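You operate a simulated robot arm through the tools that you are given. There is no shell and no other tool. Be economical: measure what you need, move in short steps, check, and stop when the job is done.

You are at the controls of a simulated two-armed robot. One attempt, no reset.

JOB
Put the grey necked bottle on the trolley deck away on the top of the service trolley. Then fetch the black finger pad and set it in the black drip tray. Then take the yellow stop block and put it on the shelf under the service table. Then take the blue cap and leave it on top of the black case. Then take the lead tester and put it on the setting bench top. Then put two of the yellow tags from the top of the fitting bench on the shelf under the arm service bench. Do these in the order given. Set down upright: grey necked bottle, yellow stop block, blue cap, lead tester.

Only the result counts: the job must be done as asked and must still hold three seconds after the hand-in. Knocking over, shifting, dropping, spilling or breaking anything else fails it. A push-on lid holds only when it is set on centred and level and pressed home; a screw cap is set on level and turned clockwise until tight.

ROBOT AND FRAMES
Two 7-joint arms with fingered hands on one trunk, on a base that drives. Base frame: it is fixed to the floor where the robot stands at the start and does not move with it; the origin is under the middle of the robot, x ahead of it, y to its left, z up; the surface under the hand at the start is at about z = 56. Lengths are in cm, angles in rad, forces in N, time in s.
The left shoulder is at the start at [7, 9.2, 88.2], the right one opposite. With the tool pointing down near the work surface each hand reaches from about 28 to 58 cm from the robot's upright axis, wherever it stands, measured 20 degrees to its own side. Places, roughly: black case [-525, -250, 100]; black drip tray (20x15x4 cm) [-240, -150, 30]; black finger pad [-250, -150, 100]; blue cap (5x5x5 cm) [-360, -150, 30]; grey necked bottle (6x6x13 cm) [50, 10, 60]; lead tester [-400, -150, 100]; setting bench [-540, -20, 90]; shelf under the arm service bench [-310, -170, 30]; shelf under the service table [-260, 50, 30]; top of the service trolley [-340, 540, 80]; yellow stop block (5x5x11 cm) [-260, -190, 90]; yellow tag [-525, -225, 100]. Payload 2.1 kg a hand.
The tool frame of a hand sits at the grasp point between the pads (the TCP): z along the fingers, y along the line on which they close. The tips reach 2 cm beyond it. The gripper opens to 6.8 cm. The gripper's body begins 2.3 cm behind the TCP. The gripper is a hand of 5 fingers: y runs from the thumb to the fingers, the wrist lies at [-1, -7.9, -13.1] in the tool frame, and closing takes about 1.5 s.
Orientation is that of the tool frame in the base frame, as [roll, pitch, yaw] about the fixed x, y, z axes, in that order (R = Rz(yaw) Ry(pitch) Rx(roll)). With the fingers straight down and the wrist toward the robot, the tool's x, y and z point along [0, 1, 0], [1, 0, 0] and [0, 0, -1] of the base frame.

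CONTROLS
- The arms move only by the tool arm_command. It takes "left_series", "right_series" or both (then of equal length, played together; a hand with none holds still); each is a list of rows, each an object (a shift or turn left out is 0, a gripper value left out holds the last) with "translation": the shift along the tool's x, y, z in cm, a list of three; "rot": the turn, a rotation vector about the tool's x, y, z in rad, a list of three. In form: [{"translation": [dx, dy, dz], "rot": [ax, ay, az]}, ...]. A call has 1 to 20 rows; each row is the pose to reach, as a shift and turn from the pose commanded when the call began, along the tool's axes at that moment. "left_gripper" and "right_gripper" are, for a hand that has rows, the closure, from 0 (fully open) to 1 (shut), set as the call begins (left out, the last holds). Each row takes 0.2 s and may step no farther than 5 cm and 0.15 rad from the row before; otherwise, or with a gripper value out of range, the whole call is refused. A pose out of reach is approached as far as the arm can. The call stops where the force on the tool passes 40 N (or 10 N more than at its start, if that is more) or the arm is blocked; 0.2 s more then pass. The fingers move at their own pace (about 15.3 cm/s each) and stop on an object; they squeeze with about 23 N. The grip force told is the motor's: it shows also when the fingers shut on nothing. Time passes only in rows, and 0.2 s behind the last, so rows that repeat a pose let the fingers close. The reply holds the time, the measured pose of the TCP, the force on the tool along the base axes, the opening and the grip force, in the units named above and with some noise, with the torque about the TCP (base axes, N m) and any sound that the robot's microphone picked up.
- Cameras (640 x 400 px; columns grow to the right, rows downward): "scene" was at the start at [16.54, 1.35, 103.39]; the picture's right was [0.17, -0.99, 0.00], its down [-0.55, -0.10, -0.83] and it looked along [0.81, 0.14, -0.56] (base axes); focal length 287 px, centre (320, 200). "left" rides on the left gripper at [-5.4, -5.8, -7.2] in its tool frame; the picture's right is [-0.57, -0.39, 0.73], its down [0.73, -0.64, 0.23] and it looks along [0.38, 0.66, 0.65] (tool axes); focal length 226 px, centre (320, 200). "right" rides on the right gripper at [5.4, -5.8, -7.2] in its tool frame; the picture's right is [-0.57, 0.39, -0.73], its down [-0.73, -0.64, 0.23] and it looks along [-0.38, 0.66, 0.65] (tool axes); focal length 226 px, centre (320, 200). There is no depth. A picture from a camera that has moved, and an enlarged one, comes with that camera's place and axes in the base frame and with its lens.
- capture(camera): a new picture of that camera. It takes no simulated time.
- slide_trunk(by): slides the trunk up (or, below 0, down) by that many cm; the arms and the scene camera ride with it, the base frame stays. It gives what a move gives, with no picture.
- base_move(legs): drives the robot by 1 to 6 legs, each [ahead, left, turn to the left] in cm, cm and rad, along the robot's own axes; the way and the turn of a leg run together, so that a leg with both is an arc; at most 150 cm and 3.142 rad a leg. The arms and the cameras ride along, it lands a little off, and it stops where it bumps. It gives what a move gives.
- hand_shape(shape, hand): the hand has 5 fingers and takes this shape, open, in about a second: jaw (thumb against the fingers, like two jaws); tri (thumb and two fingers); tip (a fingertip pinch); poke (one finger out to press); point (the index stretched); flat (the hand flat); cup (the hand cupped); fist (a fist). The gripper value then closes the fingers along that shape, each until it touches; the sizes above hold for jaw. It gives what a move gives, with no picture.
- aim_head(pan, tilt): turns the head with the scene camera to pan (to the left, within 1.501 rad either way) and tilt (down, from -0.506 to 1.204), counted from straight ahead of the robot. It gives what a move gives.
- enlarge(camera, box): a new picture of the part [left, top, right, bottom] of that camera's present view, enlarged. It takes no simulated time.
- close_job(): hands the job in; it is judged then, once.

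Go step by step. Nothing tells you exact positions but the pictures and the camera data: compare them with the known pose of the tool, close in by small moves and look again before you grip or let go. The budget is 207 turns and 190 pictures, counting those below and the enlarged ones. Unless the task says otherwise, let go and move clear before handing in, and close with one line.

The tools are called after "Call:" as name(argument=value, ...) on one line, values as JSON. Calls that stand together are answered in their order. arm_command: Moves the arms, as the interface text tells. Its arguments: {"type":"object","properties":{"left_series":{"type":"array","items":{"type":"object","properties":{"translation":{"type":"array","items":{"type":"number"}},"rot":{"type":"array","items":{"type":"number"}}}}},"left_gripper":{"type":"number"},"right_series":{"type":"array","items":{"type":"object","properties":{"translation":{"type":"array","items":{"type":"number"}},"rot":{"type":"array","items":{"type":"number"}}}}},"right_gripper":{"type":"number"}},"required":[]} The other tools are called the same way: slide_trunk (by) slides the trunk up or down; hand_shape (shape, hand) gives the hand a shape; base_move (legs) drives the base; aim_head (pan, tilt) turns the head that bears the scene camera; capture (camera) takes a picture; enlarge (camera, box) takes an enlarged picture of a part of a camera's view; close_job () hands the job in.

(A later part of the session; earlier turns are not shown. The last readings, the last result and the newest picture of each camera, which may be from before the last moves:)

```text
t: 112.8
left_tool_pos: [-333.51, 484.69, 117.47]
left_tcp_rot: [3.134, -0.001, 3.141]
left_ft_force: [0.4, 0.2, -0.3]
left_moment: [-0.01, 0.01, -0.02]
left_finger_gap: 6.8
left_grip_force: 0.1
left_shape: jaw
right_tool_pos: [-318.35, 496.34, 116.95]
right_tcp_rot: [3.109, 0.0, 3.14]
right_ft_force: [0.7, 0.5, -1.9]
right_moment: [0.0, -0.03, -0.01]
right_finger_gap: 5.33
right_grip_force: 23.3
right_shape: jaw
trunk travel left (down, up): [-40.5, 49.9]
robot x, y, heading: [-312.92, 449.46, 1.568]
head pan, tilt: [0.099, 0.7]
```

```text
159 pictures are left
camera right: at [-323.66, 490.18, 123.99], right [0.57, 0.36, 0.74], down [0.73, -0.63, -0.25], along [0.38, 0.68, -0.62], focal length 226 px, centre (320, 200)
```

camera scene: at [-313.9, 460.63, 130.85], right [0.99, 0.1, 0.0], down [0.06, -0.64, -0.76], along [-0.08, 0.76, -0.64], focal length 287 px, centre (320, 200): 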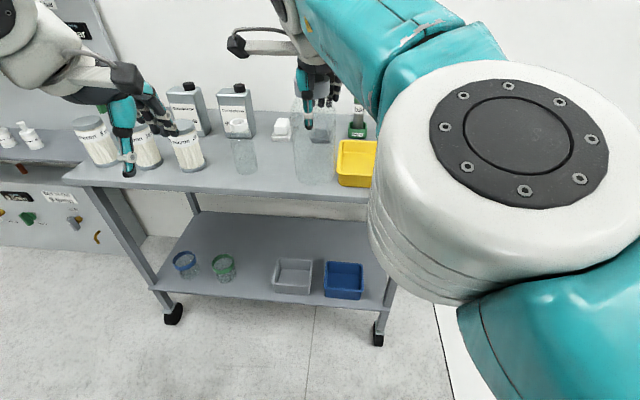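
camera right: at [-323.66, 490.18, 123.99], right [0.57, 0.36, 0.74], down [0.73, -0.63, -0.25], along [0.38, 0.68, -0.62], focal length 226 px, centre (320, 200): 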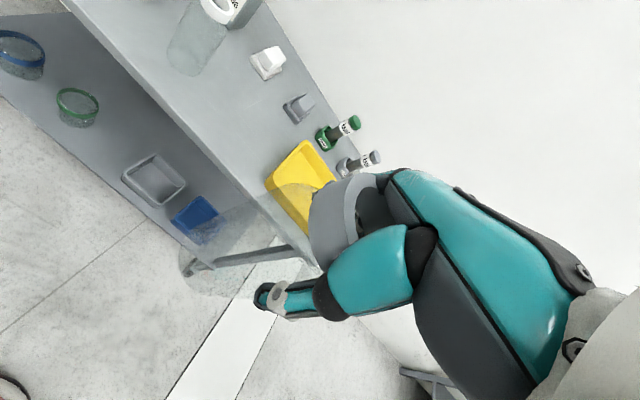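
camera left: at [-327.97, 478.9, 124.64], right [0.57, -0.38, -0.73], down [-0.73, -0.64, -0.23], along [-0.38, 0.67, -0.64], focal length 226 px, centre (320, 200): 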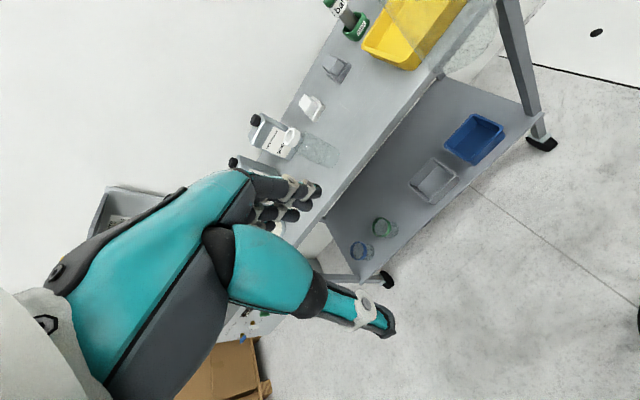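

There is a free spot at about [-329, 529] between the clear bottle and the yellow tray. I'll shift left a bit, move in, level the hand and stand above it.

Call:
base_move(legs=[[0, 20, 0], [29, 0, 0]])

Call:
arm_command(right_series=[{"translation": [-3, 1, 0], "rot": [0.031, 0, 0]}, {"translation": [-5, 2, 0], "rot": [0.031, 0, 0]}, {"translation": [-5, 2, 0], "rot": [0.031, 0, 0]}])

Call:
capture(camera="scene")

Call:
capture(camera="right")

```text
t: 116.0
left_tool_pos: [-353.53, 514.72, 117.33]
left_tcp_rot: [3.136, -0.001, 3.136]
left_ft_force: [-0.8, 0.0, -0.1]
left_moment: [-0.01, 0.0, 0.01]
left_finger_gap: 6.78
left_grip_force: 0.0
left_shape: jaw
right_tool_pos: [-338.1, 526.11, 116.9]
right_tcp_rot: [3.11, 0.001, 3.136]
right_ft_force: [0.1, -0.9, -1.2]
right_moment: [-0.01, 0.02, 0.02]
right_finger_gap: 5.32
right_grip_force: 23.2
right_shape: jaw
trunk travel left (down, up): [-40.5, 49.9]
robot x, y, heading: [-333.38, 479.14, 1.567]
head pan, tilt: [0.099, 0.7]
```

```text
t: 116.8
left_tool_pos: [-353.36, 514.72, 117.31]
left_tcp_rot: [3.134, 0.002, 3.132]
left_ft_force: [-0.1, 0.7, 0.8]
left_moment: [-0.01, 0.02, 0.0]
left_finger_gap: 6.76
left_grip_force: 0.2
left_shape: jaw
right_tool_pos: [-333.04, 527.92, 117.17]
right_tcp_rot: [3.141, -0.001, 3.136]
right_ft_force: [0.3, 0.3, -1.4]
right_moment: [-0.01, 0.05, 0.02]
right_finger_gap: 5.32
right_grip_force: 22.6
right_shape: jaw
trunk travel left (down, up): [-40.5, 49.9]
robot x, y, heading: [-333.3, 479.37, 1.564]
head pan, tilt: [0.099, 0.7]
```

```text
158 pictures are left
camera scene: at [-333.96, 490.51, 130.85], right [1.0, 0.09, 0.0], down [0.06, -0.64, -0.76], along [-0.07, 0.76, -0.64], focal length 287 px, centre (320, 200)
```

scene: 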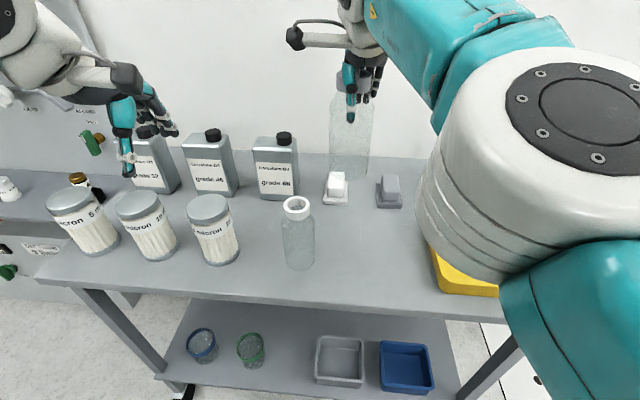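

```text
157 pictures are left
camera right: at [-338.45, 522.12, 124.34], right [0.57, 0.38, 0.73], down [0.73, -0.65, -0.23], along [0.38, 0.66, -0.65], focal length 226 px, centre (320, 200)
```

right: 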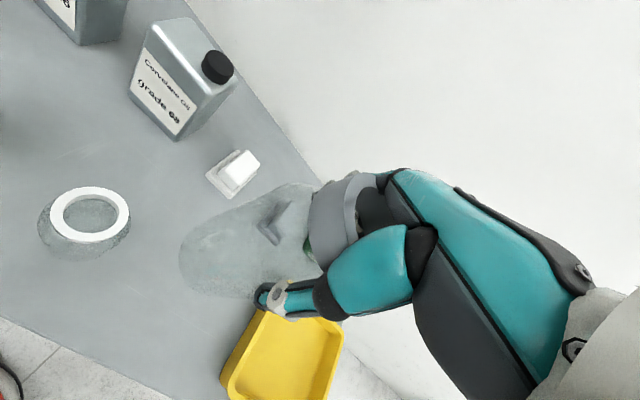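

The target is [-327, 529]. I'll move over and lower to just above the deck.

Call:
arm_command(right_series=[{"translation": [-3, 0.5, 0]}, {"translation": [-6, 1, 2]}, {"translation": [-6, 1, 6]}, {"translation": [-6, 1, 10]}, {"translation": [-6, 1, 14]}, {"translation": [-6, 1, 17]}, {"translation": [-6, 1, 19]}, {"translation": [-6, 1, 19]}])

Call:
capture(camera="scene")

Call:
capture(camera="right")

```text
t: 118.6
left_tool_pos: [-353.3, 514.6, 117.45]
left_tcp_rot: [3.135, 0.0, 3.135]
left_ft_force: [0.3, 0.1, -1.3]
left_moment: [0.0, 0.0, 0.01]
left_finger_gap: 6.78
left_grip_force: 0.1
left_shape: jaw
right_tool_pos: [-327.07, 529.01, 97.92]
right_tcp_rot: [3.141, -0.001, 3.132]
right_ft_force: [-0.5, 0.1, -0.7]
right_moment: [0.02, 0.01, 0.04]
right_finger_gap: 5.29
right_grip_force: 22.6
right_shape: jaw
right hand out of reach, approached as far as the arm can: row 2, 3, 4
trunk travel left (down, up): [-40.5, 49.9]
robot x, y, heading: [-332.97, 479.21, 1.567]
head pan, tilt: [0.099, 0.7]
```

```text
156 pictures are left
camera scene: at [-333.98, 490.51, 130.85], right [1.0, 0.09, 0.0], down [0.06, -0.64, -0.76], along [-0.07, 0.76, -0.64], focal length 287 px, centre (320, 200)
```

scene: 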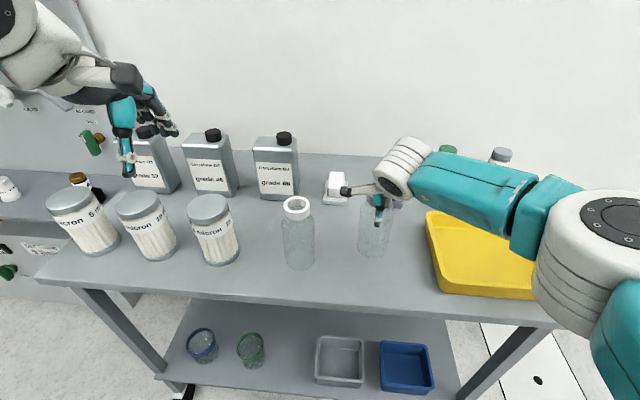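

```text
155 pictures are left
camera right: at [-332.54, 523.18, 105.24], right [0.57, 0.38, 0.73], down [0.73, -0.65, -0.23], along [0.38, 0.66, -0.65], focal length 226 px, centre (320, 200)
```

right: 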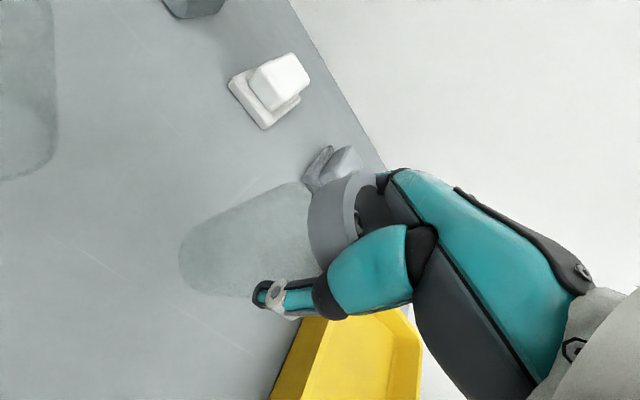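

Clear on all sides. Lowering in small steps until it touches.

Call:
arm_command(right_series=[{"translation": [0, 0, 1]}, {"translation": [0, 0, 2]}, {"translation": [0, 0, 2.5]}, {"translation": [0, 0, 3]}, {"translation": [0, 0, 3]}])

Call:
enlarge(camera="scene", box=[270, 150, 470, 300])

```text
t: 119.8
left_tool_pos: [-353.32, 514.49, 117.46]
left_tcp_rot: [3.131, -0.002, 3.136]
left_ft_force: [0.3, 0.1, -0.5]
left_moment: [0.01, -0.01, -0.01]
left_finger_gap: 6.79
left_grip_force: 0.1
left_shape: jaw
right_tool_pos: [-327.15, 528.9, 95.27]
right_tcp_rot: [3.134, 0.002, 3.136]
right_ft_force: [-1.4, 3.9, 38.6]
right_moment: [0.18, 0.01, -0.02]
right_finger_gap: 5.18
right_grip_force: 22.8
right_shape: jaw
trunk travel left (down, up): [-40.5, 49.9]
robot x, y, heading: [-332.7, 478.8, 1.563]
head pan, tilt: [0.099, 0.7]
```

```text
2.67 times, centred on (370, 225) of scene
camera zoom: at [-334.0, 490.23, 130.9], right [1.0, 0.09, 0.0], down [0.06, -0.64, -0.77], along [-0.07, 0.76, -0.64], focal length 765 px, centre (187, 133)
```

zoom: 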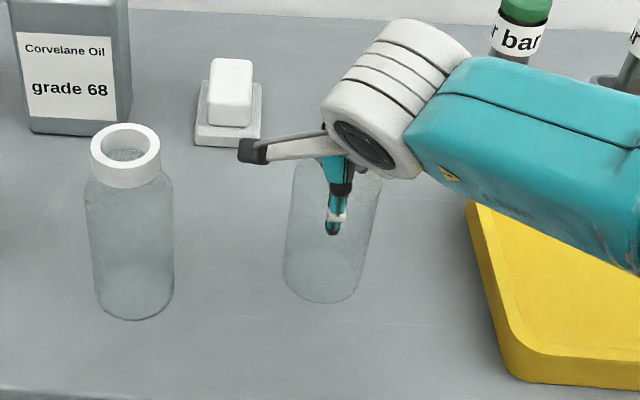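

Contact with the deck at TCP z 95.3. I'll relieve the press slightly before opening.

Call:
arm_command(right_series=[{"translation": [0, 0, -0.15]}, {"translation": [0, 0, -0.3]}, {"translation": [0, 0, -0.3]}])

```text
t: 120.6
left_tool_pos: [-353.33, 514.52, 117.35]
left_tcp_rot: [3.133, 0.0, 3.135]
left_ft_force: [0.2, 0.0, 0.1]
left_moment: [0.04, 0.0, 0.0]
left_finger_gap: 6.78
left_grip_force: 0.0
left_shape: jaw
right_tool_pos: [-327.01, 528.9, 95.5]
right_tcp_rot: [3.141, 0.001, 3.135]
right_ft_force: [-1.1, 0.5, 19.6]
right_moment: [0.09, -0.01, -0.01]
right_finger_gap: 5.18
right_grip_force: 23.0
right_shape: jaw
trunk travel left (down, up): [-40.5, 49.9]
robot x, y, heading: [-333.39, 479.39, 1.563]
head pan, tilt: [0.099, 0.7]
```

Call:
arm_command(right_series=[{"translation": [0, 0, -0.2]}, {"translation": [0, 0, -0.25]}, {"translation": [0, 0, -0.25]}])

```text
t: 121.4
left_tool_pos: [-353.36, 514.71, 117.51]
left_tcp_rot: [3.135, -0.002, 3.135]
left_ft_force: [-0.1, 0.6, -0.2]
left_moment: [-0.01, 0.04, 0.0]
left_finger_gap: 6.77
left_grip_force: 0.1
left_shape: jaw
right_tool_pos: [-327.1, 528.97, 95.73]
right_tcp_rot: [3.141, 0.003, 3.132]
right_ft_force: [-0.1, -0.8, -0.4]
right_moment: [-0.03, 0.01, 0.0]
right_finger_gap: 5.23
right_grip_force: 23.2
right_shape: jaw
trunk travel left (down, up): [-40.5, 49.9]
robot x, y, heading: [-333.01, 479.15, 1.561]
head pan, tilt: [0.099, 0.7]
```

The force is near zero with the bottle on the deck. Opening the hand.

Call:
arm_command(right_series=[{}, {}, {}, {}, {}, {}, {}, {}], right_gripper=0)

Call:
enlarge(camera="scene", box=[270, 150, 470, 300])

Call:
capture(camera="right")

```text
t: 123.2
left_tool_pos: [-353.38, 514.76, 117.44]
left_tcp_rot: [3.134, 0.0, 3.135]
left_ft_force: [0.0, -0.4, 0.3]
left_moment: [-0.01, 0.02, 0.01]
left_finger_gap: 6.78
left_grip_force: 0.1
left_shape: jaw
right_tool_pos: [-327.09, 529.07, 95.67]
right_tcp_rot: [3.14, 0.001, 3.135]
right_ft_force: [0.4, 1.0, -0.7]
right_moment: [0.01, -0.01, 0.0]
right_finger_gap: 6.77
right_grip_force: 0.1
right_shape: jaw
trunk travel left (down, up): [-40.5, 49.9]
robot x, y, heading: [-333.25, 479.38, 1.564]
head pan, tilt: [0.099, 0.7]
```

```text
2.67 times, centred on (370, 225) of scene
camera zoom: at [-333.96, 490.51, 130.85], right [1.0, 0.09, 0.0], down [0.06, -0.64, -0.76], along [-0.07, 0.76, -0.64], focal length 765 px, centre (187, 133)
```

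zoom: 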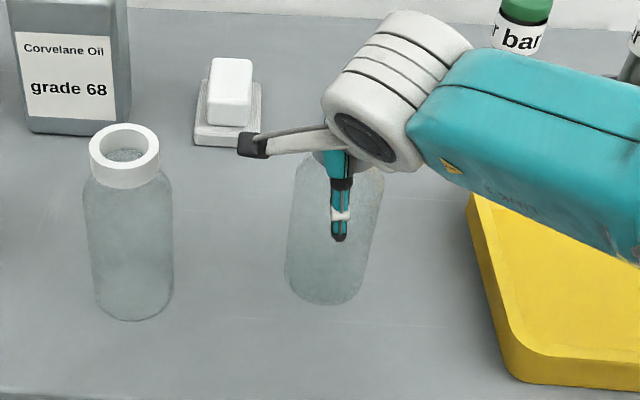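

```text
152 pictures are left
camera right: at [-332.55, 523.22, 102.8], right [0.57, 0.38, 0.73], down [0.73, -0.65, -0.23], along [0.38, 0.66, -0.65], focal length 226 px, centre (320, 200)
```

right: 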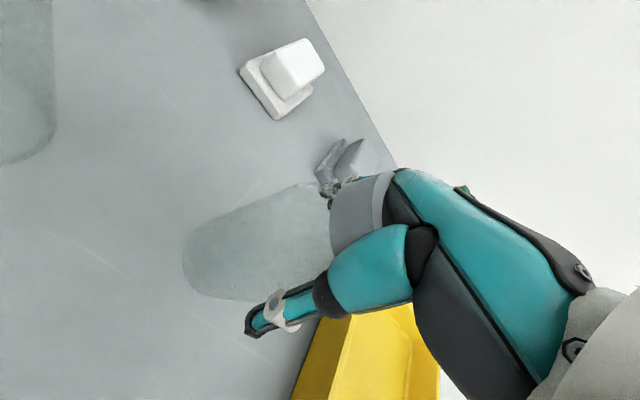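

Released. Raising the hand straight up, clear.

Call:
arm_command(right_series=[{"translation": [0, 0, -1.5]}, {"translation": [0, 0, -4]}, {"translation": [0, 0, -8]}, {"translation": [0, 0, -12]}, {"translation": [0, 0, -16]}, {"translation": [0, 0, -18]}])

Call:
capture(camera="scene")

```text
t: 124.6
left_tool_pos: [-353.37, 514.62, 117.4]
left_tcp_rot: [3.134, 0.0, 3.135]
left_ft_force: [0.5, 0.5, -0.1]
left_moment: [-0.03, 0.01, -0.01]
left_finger_gap: 6.78
left_grip_force: 0.1
left_shape: jaw
right_tool_pos: [-327.09, 528.92, 113.45]
right_tcp_rot: [-3.141, 0.0, 3.134]
right_ft_force: [0.5, 0.2, 0.8]
right_moment: [0.01, 0.0, -0.01]
right_finger_gap: 6.77
right_grip_force: 0.0
right_shape: jaw
trunk travel left (down, up): [-40.5, 49.9]
robot x, y, heading: [-332.89, 479.34, 1.567]
head pan, tilt: [0.099, 0.7]
```

```text
151 pictures are left
camera scene: at [-333.96, 490.5, 130.85], right [1.0, 0.09, 0.0], down [0.06, -0.64, -0.76], along [-0.07, 0.76, -0.64], focal length 287 px, centre (320, 200)
```

scene: 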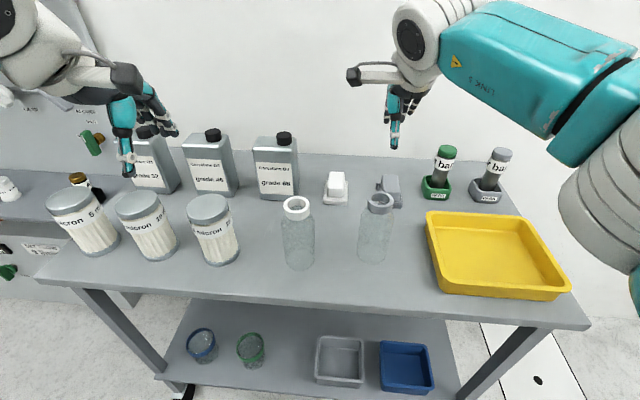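

The bottle is up on the trolley. Now back out the same way and turn to face south.

Call:
base_move(legs=[[-30, 0, 0], [0, 119, 0], [-150, 0, 0], [-130, 0, 0]])

Call:
base_move(legs=[[-30, -50, 0], [0, 0, 1.57], [0, 0, 1.57]])

Call:
aim_head(pan=0.4, tilt=0.3)

Call:
capture(camera="scene")

```text
t: 145.3
left_tool_pos: [-475.71, 208.34, 117.44]
left_tcp_rot: [3.133, 0.002, 3.117]
left_ft_force: [0.2, 0.8, -0.4]
left_moment: [-0.04, -0.03, 0.01]
left_finger_gap: 6.8
left_grip_force: 0.0
left_shape: jaw
right_tool_pos: [-449.45, 222.12, 113.46]
right_tcp_rot: [3.138, -0.001, 3.116]
right_ft_force: [-0.4, 1.1, -0.1]
right_moment: [0.0, -0.01, 0.0]
right_finger_gap: 6.76
right_grip_force: 0.0
right_shape: jaw
trunk travel left (down, up): [-40.5, 49.9]
robot x, y, heading: [-455.91, 173.07, 1.551]
head pan, tilt: [0.099, 0.7]
```

```text
t: 156.3
left_tool_pos: [-388.8, 104.19, 117.36]
left_tcp_rot: [3.135, -0.001, -0.057]
left_ft_force: [0.6, 0.5, -0.3]
left_moment: [-0.02, 0.0, -0.04]
left_finger_gap: 6.76
left_grip_force: 0.1
left_shape: jaw
right_tool_pos: [-415.71, 91.2, 113.41]
right_tcp_rot: [3.14, 0.0, -0.055]
right_ft_force: [-0.1, 0.5, -1.1]
right_moment: [0.0, 0.02, 0.01]
right_finger_gap: 6.77
right_grip_force: 0.1
right_shape: jaw
trunk travel left (down, up): [-40.5, 49.9]
robot x, y, heading: [-407.47, 140.06, -1.625]
head pan, tilt: [0.099, 0.7]
```

```text
t: 157.1
left_tool_pos: [-388.95, 104.21, 117.36]
left_tcp_rot: [3.136, 0.0, -0.056]
left_ft_force: [-0.2, -0.5, -0.3]
left_moment: [-0.03, 0.01, 0.03]
left_finger_gap: 6.78
left_grip_force: 0.1
left_shape: jaw
right_tool_pos: [-415.71, 91.29, 113.54]
right_tcp_rot: [3.141, 0.001, -0.055]
right_ft_force: [-0.4, -0.4, -0.3]
right_moment: [-0.05, 0.01, 0.01]
right_finger_gap: 6.8
right_grip_force: 0.1
right_shape: jaw
trunk travel left (down, up): [-40.5, 49.9]
robot x, y, heading: [-407.17, 140.61, -1.63]
head pan, tilt: [0.4, 0.3]
```

```text
150 pictures are left
camera scene: at [-404.49, 128.7, 134.45], right [-0.94, -0.34, 0.0], down [-0.1, 0.28, -0.95], along [0.32, -0.9, -0.3], focal length 287 px, centre (320, 200)
```

scene: 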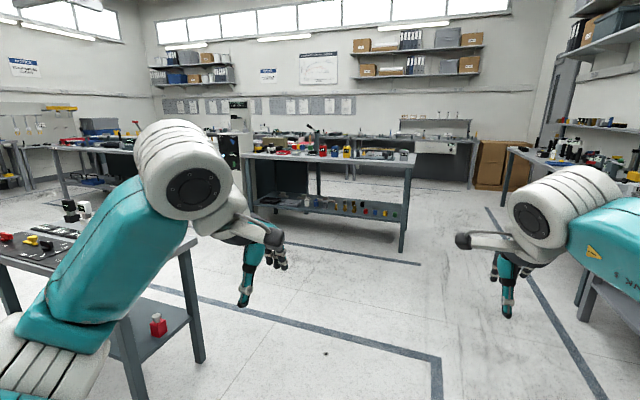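

The arm service bench stands ahead-left (x -395 to -200, front y about -145). I'll drive down the aisle and face it.

Call:
base_move(legs=[[0, 0, 0.057], [120, 0, 0], [80, 0, 0], [0, 140, 0]])

Call:
aim_head(pan=0.0, tilt=0.6)

Call:
capture(camera="scene")

```text
t: 174.2
left_tool_pos: [-242.78, -92.54, 117.36]
left_tcp_rot: [3.135, -0.001, 0.005]
left_ft_force: [0.2, 0.1, -0.2]
left_moment: [0.01, 0.03, 0.0]
left_finger_gap: 6.81
left_grip_force: 0.1
left_shape: jaw
right_tool_pos: [-268.64, -107.0, 113.35]
right_tcp_rot: [3.14, 0.001, 0.004]
right_ft_force: [2.0, -0.9, -0.1]
right_moment: [-0.02, -0.01, 0.0]
right_finger_gap: 6.75
right_grip_force: 0.1
right_shape: jaw
trunk travel left (down, up): [-40.5, 49.9]
robot x, y, heading: [-262.96, -57.65, -1.568]
head pan, tilt: [0.4, 0.3]
```

```text
t: 175.0
left_tool_pos: [-242.74, -92.48, 117.37]
left_tcp_rot: [3.135, 0.0, 0.005]
left_ft_force: [-0.2, -0.7, 0.1]
left_moment: [-0.01, -0.01, -0.02]
left_finger_gap: 6.79
left_grip_force: 0.1
left_shape: jaw
right_tool_pos: [-268.72, -107.06, 113.59]
right_tcp_rot: [3.14, 0.001, 0.003]
right_ft_force: [-0.5, 0.3, 0.1]
right_moment: [0.0, -0.01, 0.03]
right_finger_gap: 6.76
right_grip_force: 0.1
right_shape: jaw
trunk travel left (down, up): [-40.5, 49.9]
robot x, y, heading: [-263.61, -57.51, -1.569]
head pan, tilt: [0.0, 0.6]
```

```text
149 pictures are left
camera scene: at [-263.41, -69.19, 131.72], right [-1.0, -0.01, 0.0], down [0.0, 0.56, -0.83], along [0.0, -0.83, -0.56], focal length 287 px, centre (320, 200)
```

scene: 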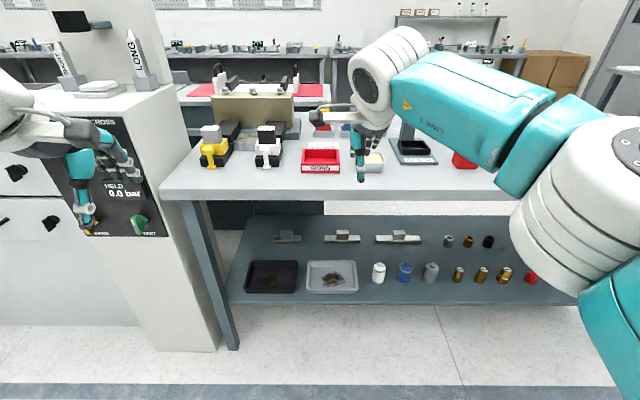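

The black drip tray is on the lower shelf at the left. I'll zoom on the bench top for the black finger pad.

Call:
enlarge(camera="scene", box=[150, 60, 480, 220])

Call:
enlarge(camera="scene", box=[220, 200, 580, 320])

Call:
capture(camera="left")

```text
1.94 times, centred on (315, 140) of scene
camera zoom: at [-263.41, -69.19, 131.72], right [-1.0, -0.01, 0.0], down [0.0, 0.56, -0.83], along [0.0, -0.83, -0.56], focal length 556 px, centre (330, 316)
```

zoom: 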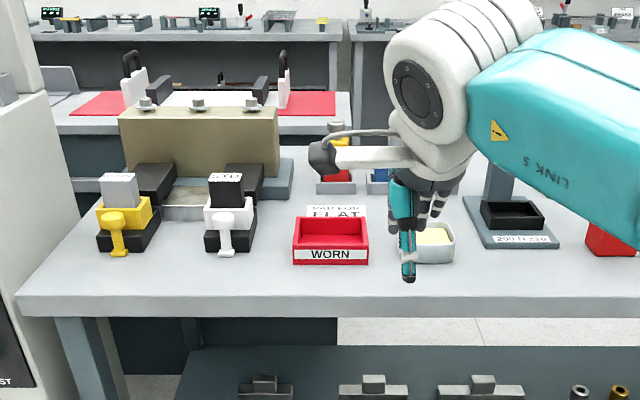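

```text
1.78 times, centred on (400, 260) of scene
camera zoom: at [-263.41, -69.19, 131.72], right [-1.0, -0.01, 0.0], down [0.0, 0.56, -0.83], along [0.0, -0.83, -0.56], focal length 510 px, centre (178, 93)
```

zoom: 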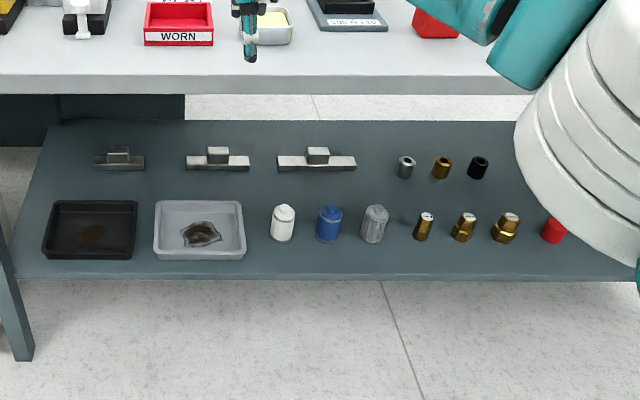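

```text
146 pictures are left
camera left: at [-248.16, -86.5, 124.64], right [-0.57, 0.38, -0.73], down [0.73, 0.64, -0.23], along [0.38, -0.67, -0.64], focal length 226 px, centre (320, 200)
```

left: 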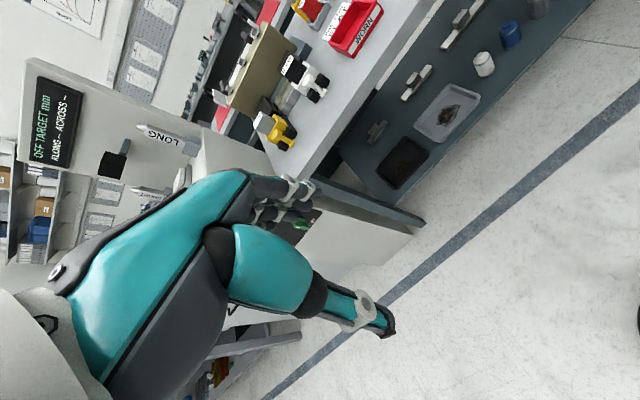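

The black pad (marked STD) sits on top of the white clamp at about [-249, -145, 97]. I'll move closer and look in detail.

Call:
base_move(legs=[[30, 0, 0]])

Call:
aim_head(pan=0.2, tilt=0.8)

Call:
enlarge(camera="scene", box=[220, 80, 420, 220])

Call:
capture(camera="left")

```text
t: 177.1
left_tool_pos: [-242.42, -122.75, 117.39]
left_tcp_rot: [3.136, 0.0, 0.009]
left_ft_force: [-0.6, 0.2, 0.6]
left_moment: [-0.02, -0.02, 0.0]
left_finger_gap: 6.78
left_grip_force: 0.0
left_shape: jaw
right_tool_pos: [-268.41, -137.41, 113.46]
right_tcp_rot: [3.142, 0.002, 0.008]
right_ft_force: [0.4, -0.2, 0.0]
right_moment: [0.02, -0.02, 0.0]
right_finger_gap: 6.77
right_grip_force: 0.1
right_shape: jaw
trunk travel left (down, up): [-40.5, 49.9]
robot x, y, heading: [-263.38, -87.44, -1.56]
head pan, tilt: [0.0, 0.6]
```

```text
t: 177.8
left_tool_pos: [-242.37, -122.8, 117.43]
left_tcp_rot: [3.135, 0.0, 0.007]
left_ft_force: [0.2, 1.2, -0.1]
left_moment: [-0.01, -0.02, 0.0]
left_finger_gap: 6.81
left_grip_force: 0.0
left_shape: jaw
right_tool_pos: [-268.32, -137.39, 113.51]
right_tcp_rot: [3.14, 0.0, 0.009]
right_ft_force: [0.6, 0.0, -0.6]
right_moment: [0.0, 0.01, -0.01]
right_finger_gap: 6.78
right_grip_force: 0.0
right_shape: jaw
trunk travel left (down, up): [-40.5, 49.9]
robot x, y, heading: [-263.4, -87.47, -1.563]
head pan, tilt: [0.201, 0.799]
```

```text
2.86 times, centred on (320, 150) of scene
camera zoom: at [-261.6, -98.6, 130.03], right [-0.98, -0.21, 0.0], down [-0.15, 0.7, -0.7], along [0.14, -0.68, -0.72], focal length 819 px, centre (320, 343)
```

zoom: 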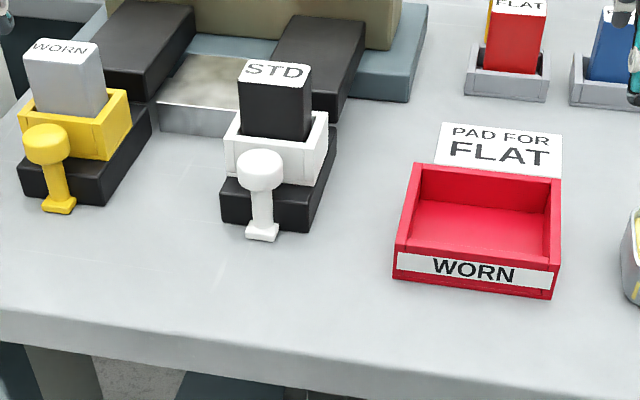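

```text
144 pictures are left
camera left: at [-247.88, -116.8, 124.64], right [-0.57, 0.38, -0.73], down [0.73, 0.64, -0.23], along [0.38, -0.67, -0.64], focal length 226 px, centre (320, 200)
```

left: 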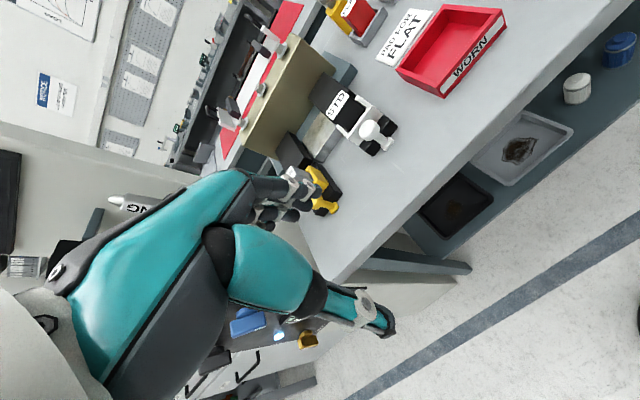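

The STD pad's top is at about [-247, -152.5, 100.7]. I'll close in and bring the left hand above it.

Call:
base_move(legs=[[12, 0, 0]])

Call:
arm_command(left_series=[{"translation": [-2.3, 4, 0]}, {"translation": [-4.6, 8, 0]}, {"translation": [-4.6, 12, 0]}, {"translation": [-4.6, 17, 0]}, {"translation": [-4.6, 17.5, 4]}, {"translation": [-4.6, 17.5, 7]}, {"translation": [-4.6, 17.5, 7]}], left_gripper=0)

Call:
capture(camera="left")

Call:
capture(camera="scene")

```text
t: 179.0
left_tool_pos: [-242.14, -134.73, 117.4]
left_tcp_rot: [3.134, 0.001, 0.01]
left_ft_force: [0.3, -0.4, -0.5]
left_moment: [0.01, 0.03, 0.01]
left_finger_gap: 6.81
left_grip_force: 0.0
left_shape: jaw
right_tool_pos: [-268.16, -149.26, 113.44]
right_tcp_rot: [3.14, 0.001, 0.01]
right_ft_force: [-0.5, 0.4, -0.1]
right_moment: [-0.02, 0.0, -0.01]
right_finger_gap: 6.77
right_grip_force: 0.0
right_shape: jaw
trunk travel left (down, up): [-40.5, 49.9]
robot x, y, heading: [-263.07, -99.58, -1.56]
head pan, tilt: [0.201, 0.799]
```

```text
t: 180.6
left_tool_pos: [-246.6, -151.97, 110.62]
left_tcp_rot: [3.133, 0.0, 0.009]
left_ft_force: [0.2, 0.0, -0.7]
left_moment: [-0.04, 0.01, 0.0]
left_finger_gap: 6.78
left_grip_force: 0.0
left_shape: jaw
left hand out of reach, approached as far as the arm can: row 4
right_tool_pos: [-268.17, -149.39, 113.55]
right_tcp_rot: [3.14, -0.001, 0.011]
right_ft_force: [-0.5, -0.7, -0.7]
right_moment: [0.02, 0.02, 0.01]
right_finger_gap: 6.76
right_grip_force: 0.1
right_shape: jaw
trunk travel left (down, up): [-40.5, 49.9]
robot x, y, heading: [-263.05, -99.6, -1.561]
head pan, tilt: [0.201, 0.799]
```

```text
143 pictures are left
camera left: at [-252.16, -146.06, 117.8], right [-0.57, 0.38, -0.73], down [0.73, 0.65, -0.23], along [0.38, -0.67, -0.64], focal length 226 px, centre (320, 200)
```

left: 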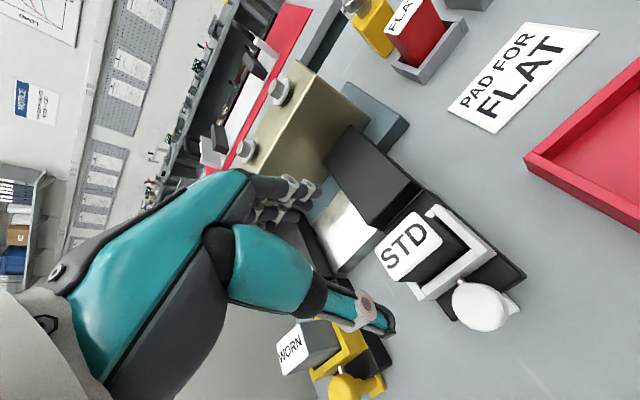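

```text
142 pictures are left
camera scene: at [-261.46, -110.5, 130.03], right [-0.98, -0.21, 0.0], down [-0.15, 0.7, -0.7], along [0.15, -0.68, -0.72], focal length 287 px, centre (320, 200)
```

scene: 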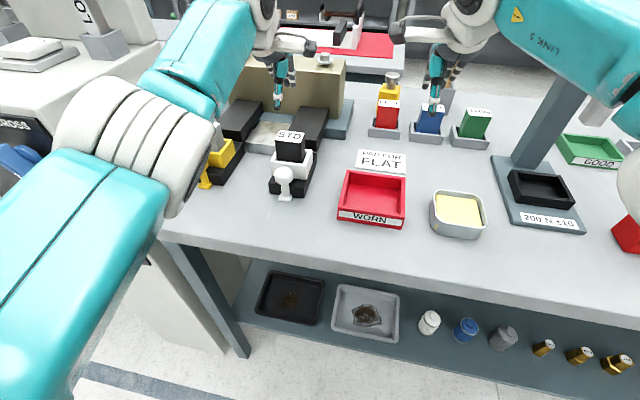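

The pad is 4.3 x 2.6 cm, centred at [-246.65, -152.7]. A lever ball stands just in front, so I'll partly close first, then descend.

Call:
arm_command(left_series=[{"translation": [0, 0.7, 0]}, {"translation": [0, 0.7, 1]}, {"translation": [0, 0.7, 3]}, {"translation": [0, 0.7, 5]}, {"translation": [0, 0.7, 6]}, {"translation": [0, 0.7, 6]}], left_gripper=0.3)

Call:
capture(camera="left")

Call:
enlarge(camera="scene", box=[220, 60, 380, 220])

```text
t: 182.0
left_tool_pos: [-246.6, -152.87, 104.43]
left_tcp_rot: [3.135, 0.001, 0.013]
left_ft_force: [-0.3, -0.8, 0.4]
left_moment: [-0.01, 0.01, 0.02]
left_finger_gap: 4.77
left_grip_force: 0.1
left_shape: jaw
left hand out of reach, approached as far as the arm can: row 1
right_tool_pos: [-268.27, -149.29, 113.48]
right_tcp_rot: [3.139, 0.001, 0.009]
right_ft_force: [0.4, 0.0, -0.7]
right_moment: [0.0, 0.03, -0.02]
right_finger_gap: 6.75
right_grip_force: 0.2
right_shape: jaw
trunk travel left (down, up): [-40.5, 49.9]
robot x, y, heading: [-263.35, -99.66, -1.561]
head pan, tilt: [0.201, 0.799]
```

```text
141 pictures are left
camera left: at [-252.1, -146.97, 111.67], right [-0.57, 0.38, -0.73], down [0.73, 0.65, -0.23], along [0.38, -0.66, -0.64], focal length 226 px, centre (320, 200)
```

left: 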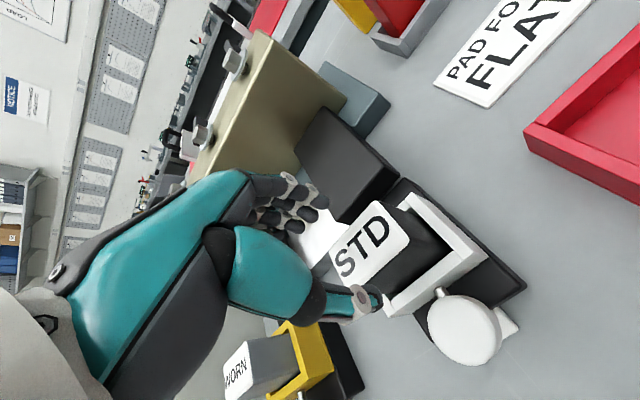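

```text
2.50 times, centred on (300, 140) of scene
camera zoom: at [-261.46, -110.5, 130.03], right [-0.98, -0.21, 0.0], down [-0.15, 0.7, -0.7], along [0.15, -0.68, -0.72], focal length 717 px, centre (370, 350)
```

zoom: 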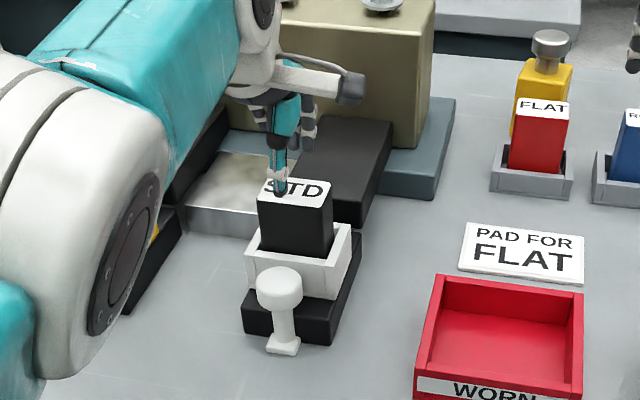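

Aligned. Descending over the pad and closing gently.

Call:
arm_command(left_series=[{"translation": [-0.3, -0.1, 0.5]}, {"translation": [-0.3, -0.1, 2]}, {"translation": [-0.3, -0.1, 3.5]}, {"translation": [-0.3, -0.1, 5.0]}, {"translation": [-0.3, -0.1, 5.0]}])

Call:
enlarge(camera="scene", box=[220, 60, 380, 220])

Call:
capture(camera="left")

```text
t: 183.2
left_tool_pos: [-246.83, -152.92, 99.59]
left_tcp_rot: [3.133, 0.001, 0.01]
left_ft_force: [0.2, 0.3, 0.1]
left_moment: [-0.05, 0.01, -0.03]
left_finger_gap: 4.78
left_grip_force: 0.1
left_shape: jaw
right_tool_pos: [-268.12, -149.27, 113.49]
right_tcp_rot: [3.141, -0.001, 0.009]
right_ft_force: [0.3, -0.3, 0.0]
right_moment: [0.02, -0.03, 0.0]
right_finger_gap: 6.79
right_grip_force: 0.0
right_shape: jaw
trunk travel left (down, up): [-40.5, 49.9]
robot x, y, heading: [-263.08, -99.12, -1.559]
head pan, tilt: [0.201, 0.799]
```

```text
2.50 times, centred on (300, 140) of scene
camera zoom: at [-261.46, -110.5, 130.03], right [-0.98, -0.21, 0.0], down [-0.15, 0.7, -0.7], along [0.15, -0.68, -0.72], focal length 717 px, centre (370, 350)
```

zoom: 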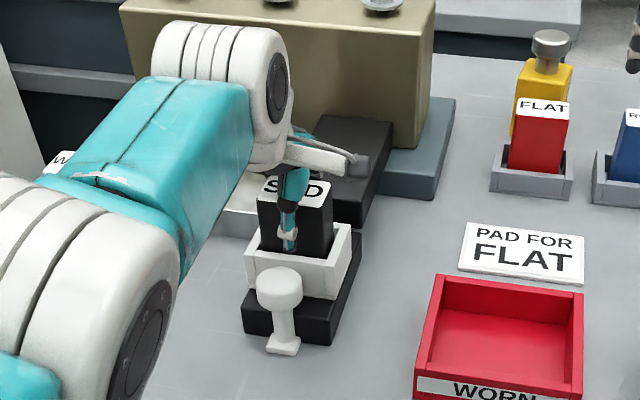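

```text
138 pictures are left
camera left: at [-252.35, -146.98, 106.82], right [-0.57, 0.38, -0.73], down [0.73, 0.65, -0.23], along [0.38, -0.66, -0.64], focal length 226 px, centre (320, 200)
```

left: 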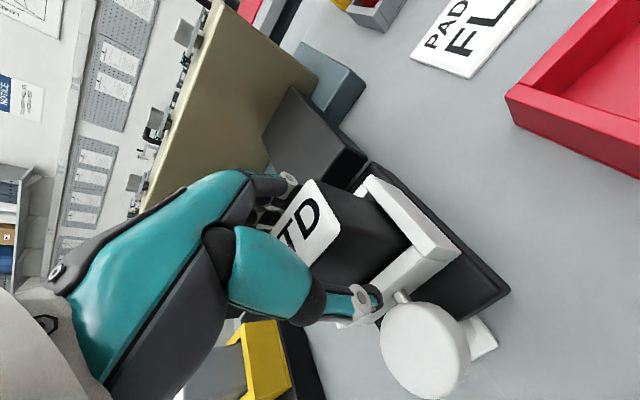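

Call:
arm_command(left_series=[{}, {}, {}, {}, {}, {}, {}, {}], left_gripper=1)

Call:
arm_command(left_series=[{"translation": [0, 0, -0.4]}, {"translation": [0, 0, -0.8]}, {"translation": [0, 0, -1.2]}, {"translation": [0, 0, -1.2]}])

Call:
enlarge(camera="scene", box=[220, 60, 380, 220])

```text
t: 185.0
left_tool_pos: [-246.77, -152.83, 99.44]
left_tcp_rot: [3.135, -0.001, 0.01]
left_ft_force: [0.6, -0.5, -0.8]
left_moment: [0.0, -0.02, -0.07]
left_finger_gap: 2.85
left_grip_force: 23.2
left_shape: jaw
right_tool_pos: [-268.22, -149.31, 113.43]
right_tcp_rot: [3.141, -0.001, 0.008]
right_ft_force: [-0.4, -0.9, 0.2]
right_moment: [0.01, 0.04, -0.01]
right_finger_gap: 6.79
right_grip_force: 0.0
right_shape: jaw
trunk travel left (down, up): [-40.5, 49.9]
robot x, y, heading: [-263.17, -99.61, -1.559]
head pan, tilt: [0.201, 0.799]
```

```text
t: 186.0
left_tool_pos: [-246.93, -152.91, 100.74]
left_tcp_rot: [3.135, -0.001, 0.011]
left_ft_force: [0.0, -1.6, -2.6]
left_moment: [-0.06, 0.0, -0.04]
left_finger_gap: 2.87
left_grip_force: 23.1
left_shape: jaw
right_tool_pos: [-268.17, -149.42, 113.54]
right_tcp_rot: [-3.142, 0.0, 0.008]
right_ft_force: [-0.7, 1.1, 0.5]
right_moment: [-0.01, -0.03, 0.0]
right_finger_gap: 6.79
right_grip_force: 0.1
right_shape: jaw
trunk travel left (down, up): [-40.5, 49.9]
robot x, y, heading: [-263.21, -99.53, -1.558]
head pan, tilt: [0.201, 0.799]
```

```text
2.50 times, centred on (300, 140) of scene
camera zoom: at [-261.45, -110.54, 130.02], right [-0.98, -0.21, 0.0], down [-0.15, 0.7, -0.7], along [0.15, -0.68, -0.72], focal length 717 px, centre (370, 350)
```

zoom: 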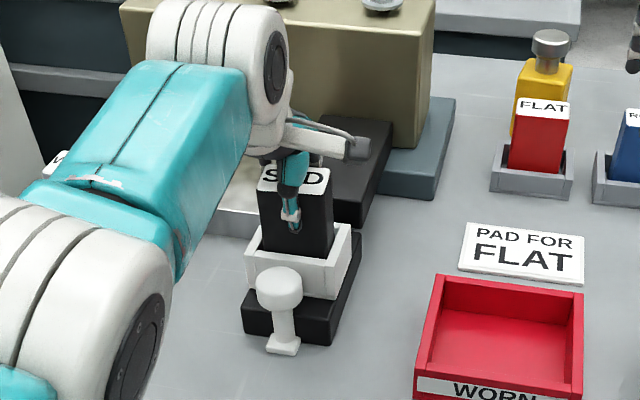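

The pad comes up freely. Lifting it straight out.

Call:
arm_command(left_series=[{"translation": [0, 0, -1]}, {"translation": [0, 0, -2.5]}, {"translation": [0, 0, -4]}, {"translation": [0, 0, -6]}, {"translation": [0, 0, -9]}, {"translation": [0, 0, -12]}, {"translation": [0, -2, -14]}, {"translation": [0, -2, -14]}])

Call:
capture(camera="scene")

Call:
capture(camera="left")

```text
t: 187.8
left_tool_pos: [-247.07, -151.29, 114.77]
left_tcp_rot: [3.136, 0.0, 0.012]
left_ft_force: [-0.7, -0.2, -2.4]
left_moment: [0.04, 0.0, -0.04]
left_finger_gap: 2.82
left_grip_force: 23.3
left_shape: jaw
left hand out of reach, approached as far as the arm can: row 6, 7, 8
right_tool_pos: [-268.13, -149.31, 113.54]
right_tcp_rot: [-3.141, 0.002, 0.01]
right_ft_force: [0.4, -0.2, -0.8]
right_moment: [0.01, 0.0, -0.03]
right_finger_gap: 6.79
right_grip_force: 0.0
right_shape: jaw
trunk travel left (down, up): [-40.5, 49.9]
robot x, y, heading: [-263.1, -100.1, -1.563]
head pan, tilt: [0.201, 0.799]
```

```text
136 pictures are left
camera scene: at [-261.47, -110.5, 130.02], right [-0.98, -0.21, 0.0], down [-0.15, 0.7, -0.7], along [0.15, -0.68, -0.72], focal length 287 px, centre (320, 200)
```

scene: 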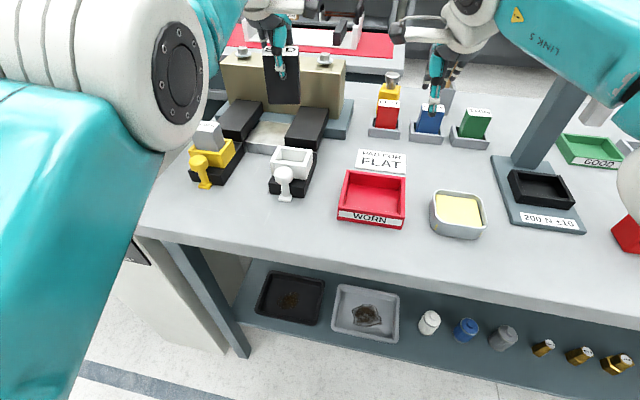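

```text
135 pictures are left
camera left: at [-252.48, -145.35, 122.06], right [-0.57, 0.38, -0.73], down [0.73, 0.65, -0.23], along [0.38, -0.66, -0.64], focal length 226 px, centre (320, 200)
```

left: 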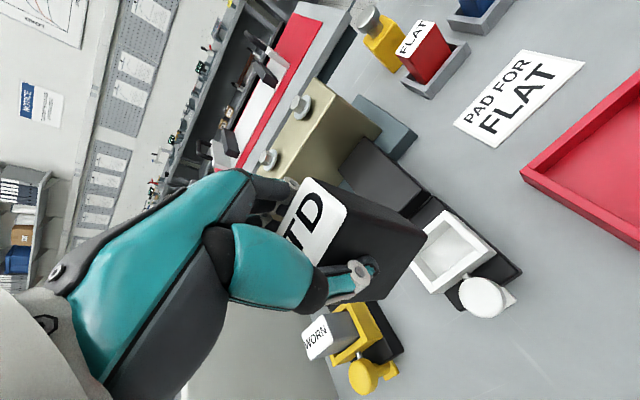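

The pad is free. The drip tray is on the shelf at about [-240.5, -157, 28]. I'll back away, lower the trunk, tuck the right hand aside and lower the left hand.

Call:
base_move(legs=[[-45, 0, -0.008]])

Call:
slide_trunk(by=-40)

Call:
arm_command(right_series=[{"translation": [-3, -3.5, 0]}, {"translation": [-6, -7, 0]}, {"translation": [-9, -10.5, 0]}, {"translation": [-12, -14, 0]}, {"translation": [-15, -17.5, 0]}, {"translation": [-18, -21, 0]}, {"translation": [-21, -24, 0]}, {"translation": [-24, -26, 0]}, {"translation": [-26, -28, 0]}], left_series=[{"translation": [0, 0, 4]}, {"translation": [0, 0, 8]}, {"translation": [0, 0, 12]}, {"translation": [0, 0, 16]}, {"translation": [0, 0, 20]}, {"translation": [0, -2, 24]}, {"translation": [0, -4, 27]}, {"translation": [0, -5, 30]}, {"translation": [0, -5, 30]}])

Call:
aim_head(pan=0.1, tilt=0.5)

Call:
capture(camera="scene")

Call:
capture(camera="left")

```text
t: 190.5
left_tool_pos: [-247.74, -106.77, 114.86]
left_tcp_rot: [3.135, -0.001, 0.005]
left_ft_force: [-0.8, 0.4, -1.2]
left_moment: [-0.02, 0.02, 0.0]
left_finger_gap: 2.81
left_grip_force: 22.6
left_shape: jaw
right_tool_pos: [-268.76, -104.66, 113.46]
right_tcp_rot: [3.141, 0.0, 0.002]
right_ft_force: [-0.2, 0.3, 1.1]
right_moment: [-0.02, -0.02, -0.02]
right_finger_gap: 6.75
right_grip_force: 0.1
right_shape: jaw
trunk travel left (down, up): [-40.5, 49.9]
robot x, y, heading: [-263.63, -54.77, -1.564]
head pan, tilt: [0.201, 0.799]
```

```text
t: 194.4
left_tool_pos: [-247.64, -110.38, 61.39]
left_tcp_rot: [-2.875, -0.001, 0.003]
left_ft_force: [0.0, 0.6, -1.9]
left_moment: [-0.02, 0.0, 0.01]
left_finger_gap: 2.77
left_grip_force: 22.6
left_shape: jaw
right_tool_pos: [-268.79, -104.57, 73.5]
right_tcp_rot: [3.139, 0.001, 0.001]
right_ft_force: [-0.5, 0.1, 0.6]
right_moment: [0.01, 0.06, 0.0]
right_finger_gap: 6.79
right_grip_force: 0.2
right_shape: jaw
trunk travel left (down, up): [-0.5, 89.9]
robot x, y, heading: [-263.25, -54.86, -1.569]
head pan, tilt: [0.201, 0.799]
```

```text
t: 196.4
left_tool_pos: [-247.43, -99.1, 32.33]
left_tcp_rot: [-2.874, -0.001, 0.004]
left_ft_force: [0.6, -0.3, -2.1]
left_moment: [0.0, 0.02, -0.01]
left_finger_gap: 2.78
left_grip_force: 23.3
left_shape: jaw
left hand out of reach, approached as far as the arm can: row 1, 2, 3, 4, 5, 6, 7, 8, 9
right_tool_pos: [-294.78, -76.72, 73.57]
right_tcp_rot: [3.138, 0.001, 0.003]
right_ft_force: [-0.1, -0.7, -0.9]
right_moment: [-0.02, -0.01, -0.01]
right_finger_gap: 6.78
right_grip_force: 0.0
right_shape: jaw
trunk travel left (down, up): [-0.5, 89.9]
robot x, y, heading: [-263.42, -55.13, -1.568]
head pan, tilt: [0.201, 0.799]
```

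```text
t: 197.2
left_tool_pos: [-247.66, -99.08, 32.49]
left_tcp_rot: [-2.874, 0.0, 0.003]
left_ft_force: [-0.8, 0.1, -2.1]
left_moment: [-0.02, 0.01, 0.02]
left_finger_gap: 2.8
left_grip_force: 22.6
left_shape: jaw
right_tool_pos: [-294.88, -76.76, 73.6]
right_tcp_rot: [-3.142, 0.0, 0.003]
right_ft_force: [0.7, -0.4, -0.3]
right_moment: [0.05, -0.02, 0.01]
right_finger_gap: 6.78
right_grip_force: 0.0
right_shape: jaw
trunk travel left (down, up): [-0.5, 89.9]
robot x, y, heading: [-263.65, -54.92, -1.575]
head pan, tilt: [0.099, 0.499]
```

```text
134 pictures are left
camera scene: at [-262.52, -75.33, 91.87], right [-0.99, -0.1, 0.0], down [-0.05, 0.48, -0.88], along [0.09, -0.87, -0.48], focal length 287 px, centre (320, 200)
```

scene: 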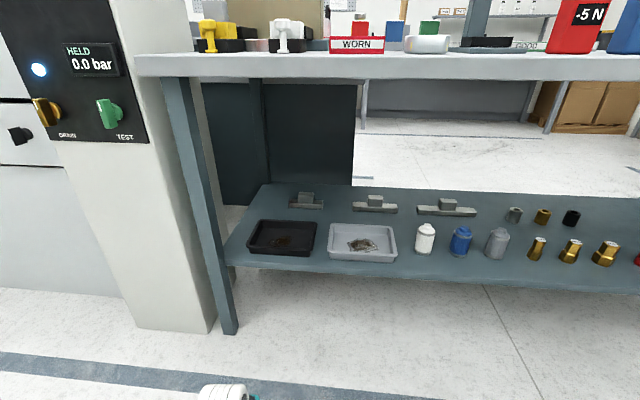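

```text
133 pictures are left
camera left: at [-252.99, -95.25, 40.98], right [-0.57, 0.56, -0.6], down [0.73, 0.68, -0.05], along [0.38, -0.47, -0.8], focal length 226 px, centre (320, 200)
```

left: 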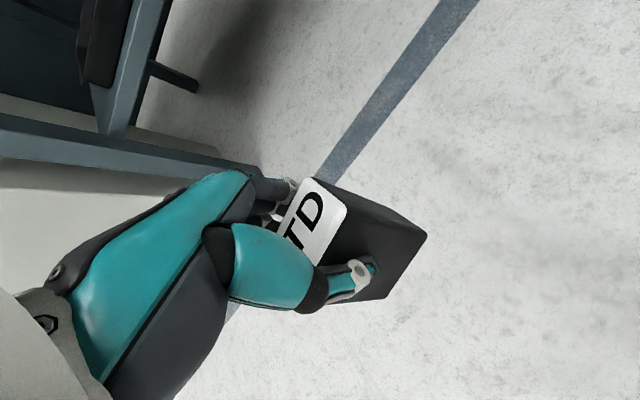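

The left hand ended tilted and low. I'll level it and raise it, then check.

Call:
arm_command(left_series=[{"translation": [0, -1, -3.8], "rot": [-0.09, 0, 0]}, {"translation": [0, -2.1, -7.7], "rot": [-0.18, 0, 0]}, {"translation": [0, -3.2, -11.6], "rot": [-0.267, 0, 0]}, {"translation": [0, -3.2, -11.6], "rot": [-0.267, 0, 0]}, {"translation": [0, -3.2, -11.6], "rot": [-0.267, 0, 0]}])

```text
t: 198.4
left_tool_pos: [-247.2, -107.15, 39.42]
left_tcp_rot: [-3.141, 0.0, 0.002]
left_ft_force: [-0.3, -0.3, -2.0]
left_moment: [0.03, 0.03, -0.02]
left_finger_gap: 2.77
left_grip_force: 23.5
left_shape: jaw
left hand out of reach, approached as far as the arm can: row 1, 2, 3, 4, 5
right_tool_pos: [-294.96, -76.57, 73.56]
right_tcp_rot: [-3.141, 0.0, 0.001]
right_ft_force: [0.1, 0.3, 0.7]
right_moment: [0.01, 0.01, 0.0]
right_finger_gap: 6.78
right_grip_force: 0.1
right_shape: jaw
trunk travel left (down, up): [-0.5, 89.9]
robot x, y, heading: [-263.54, -54.49, -1.567]
head pan, tilt: [0.099, 0.499]
```

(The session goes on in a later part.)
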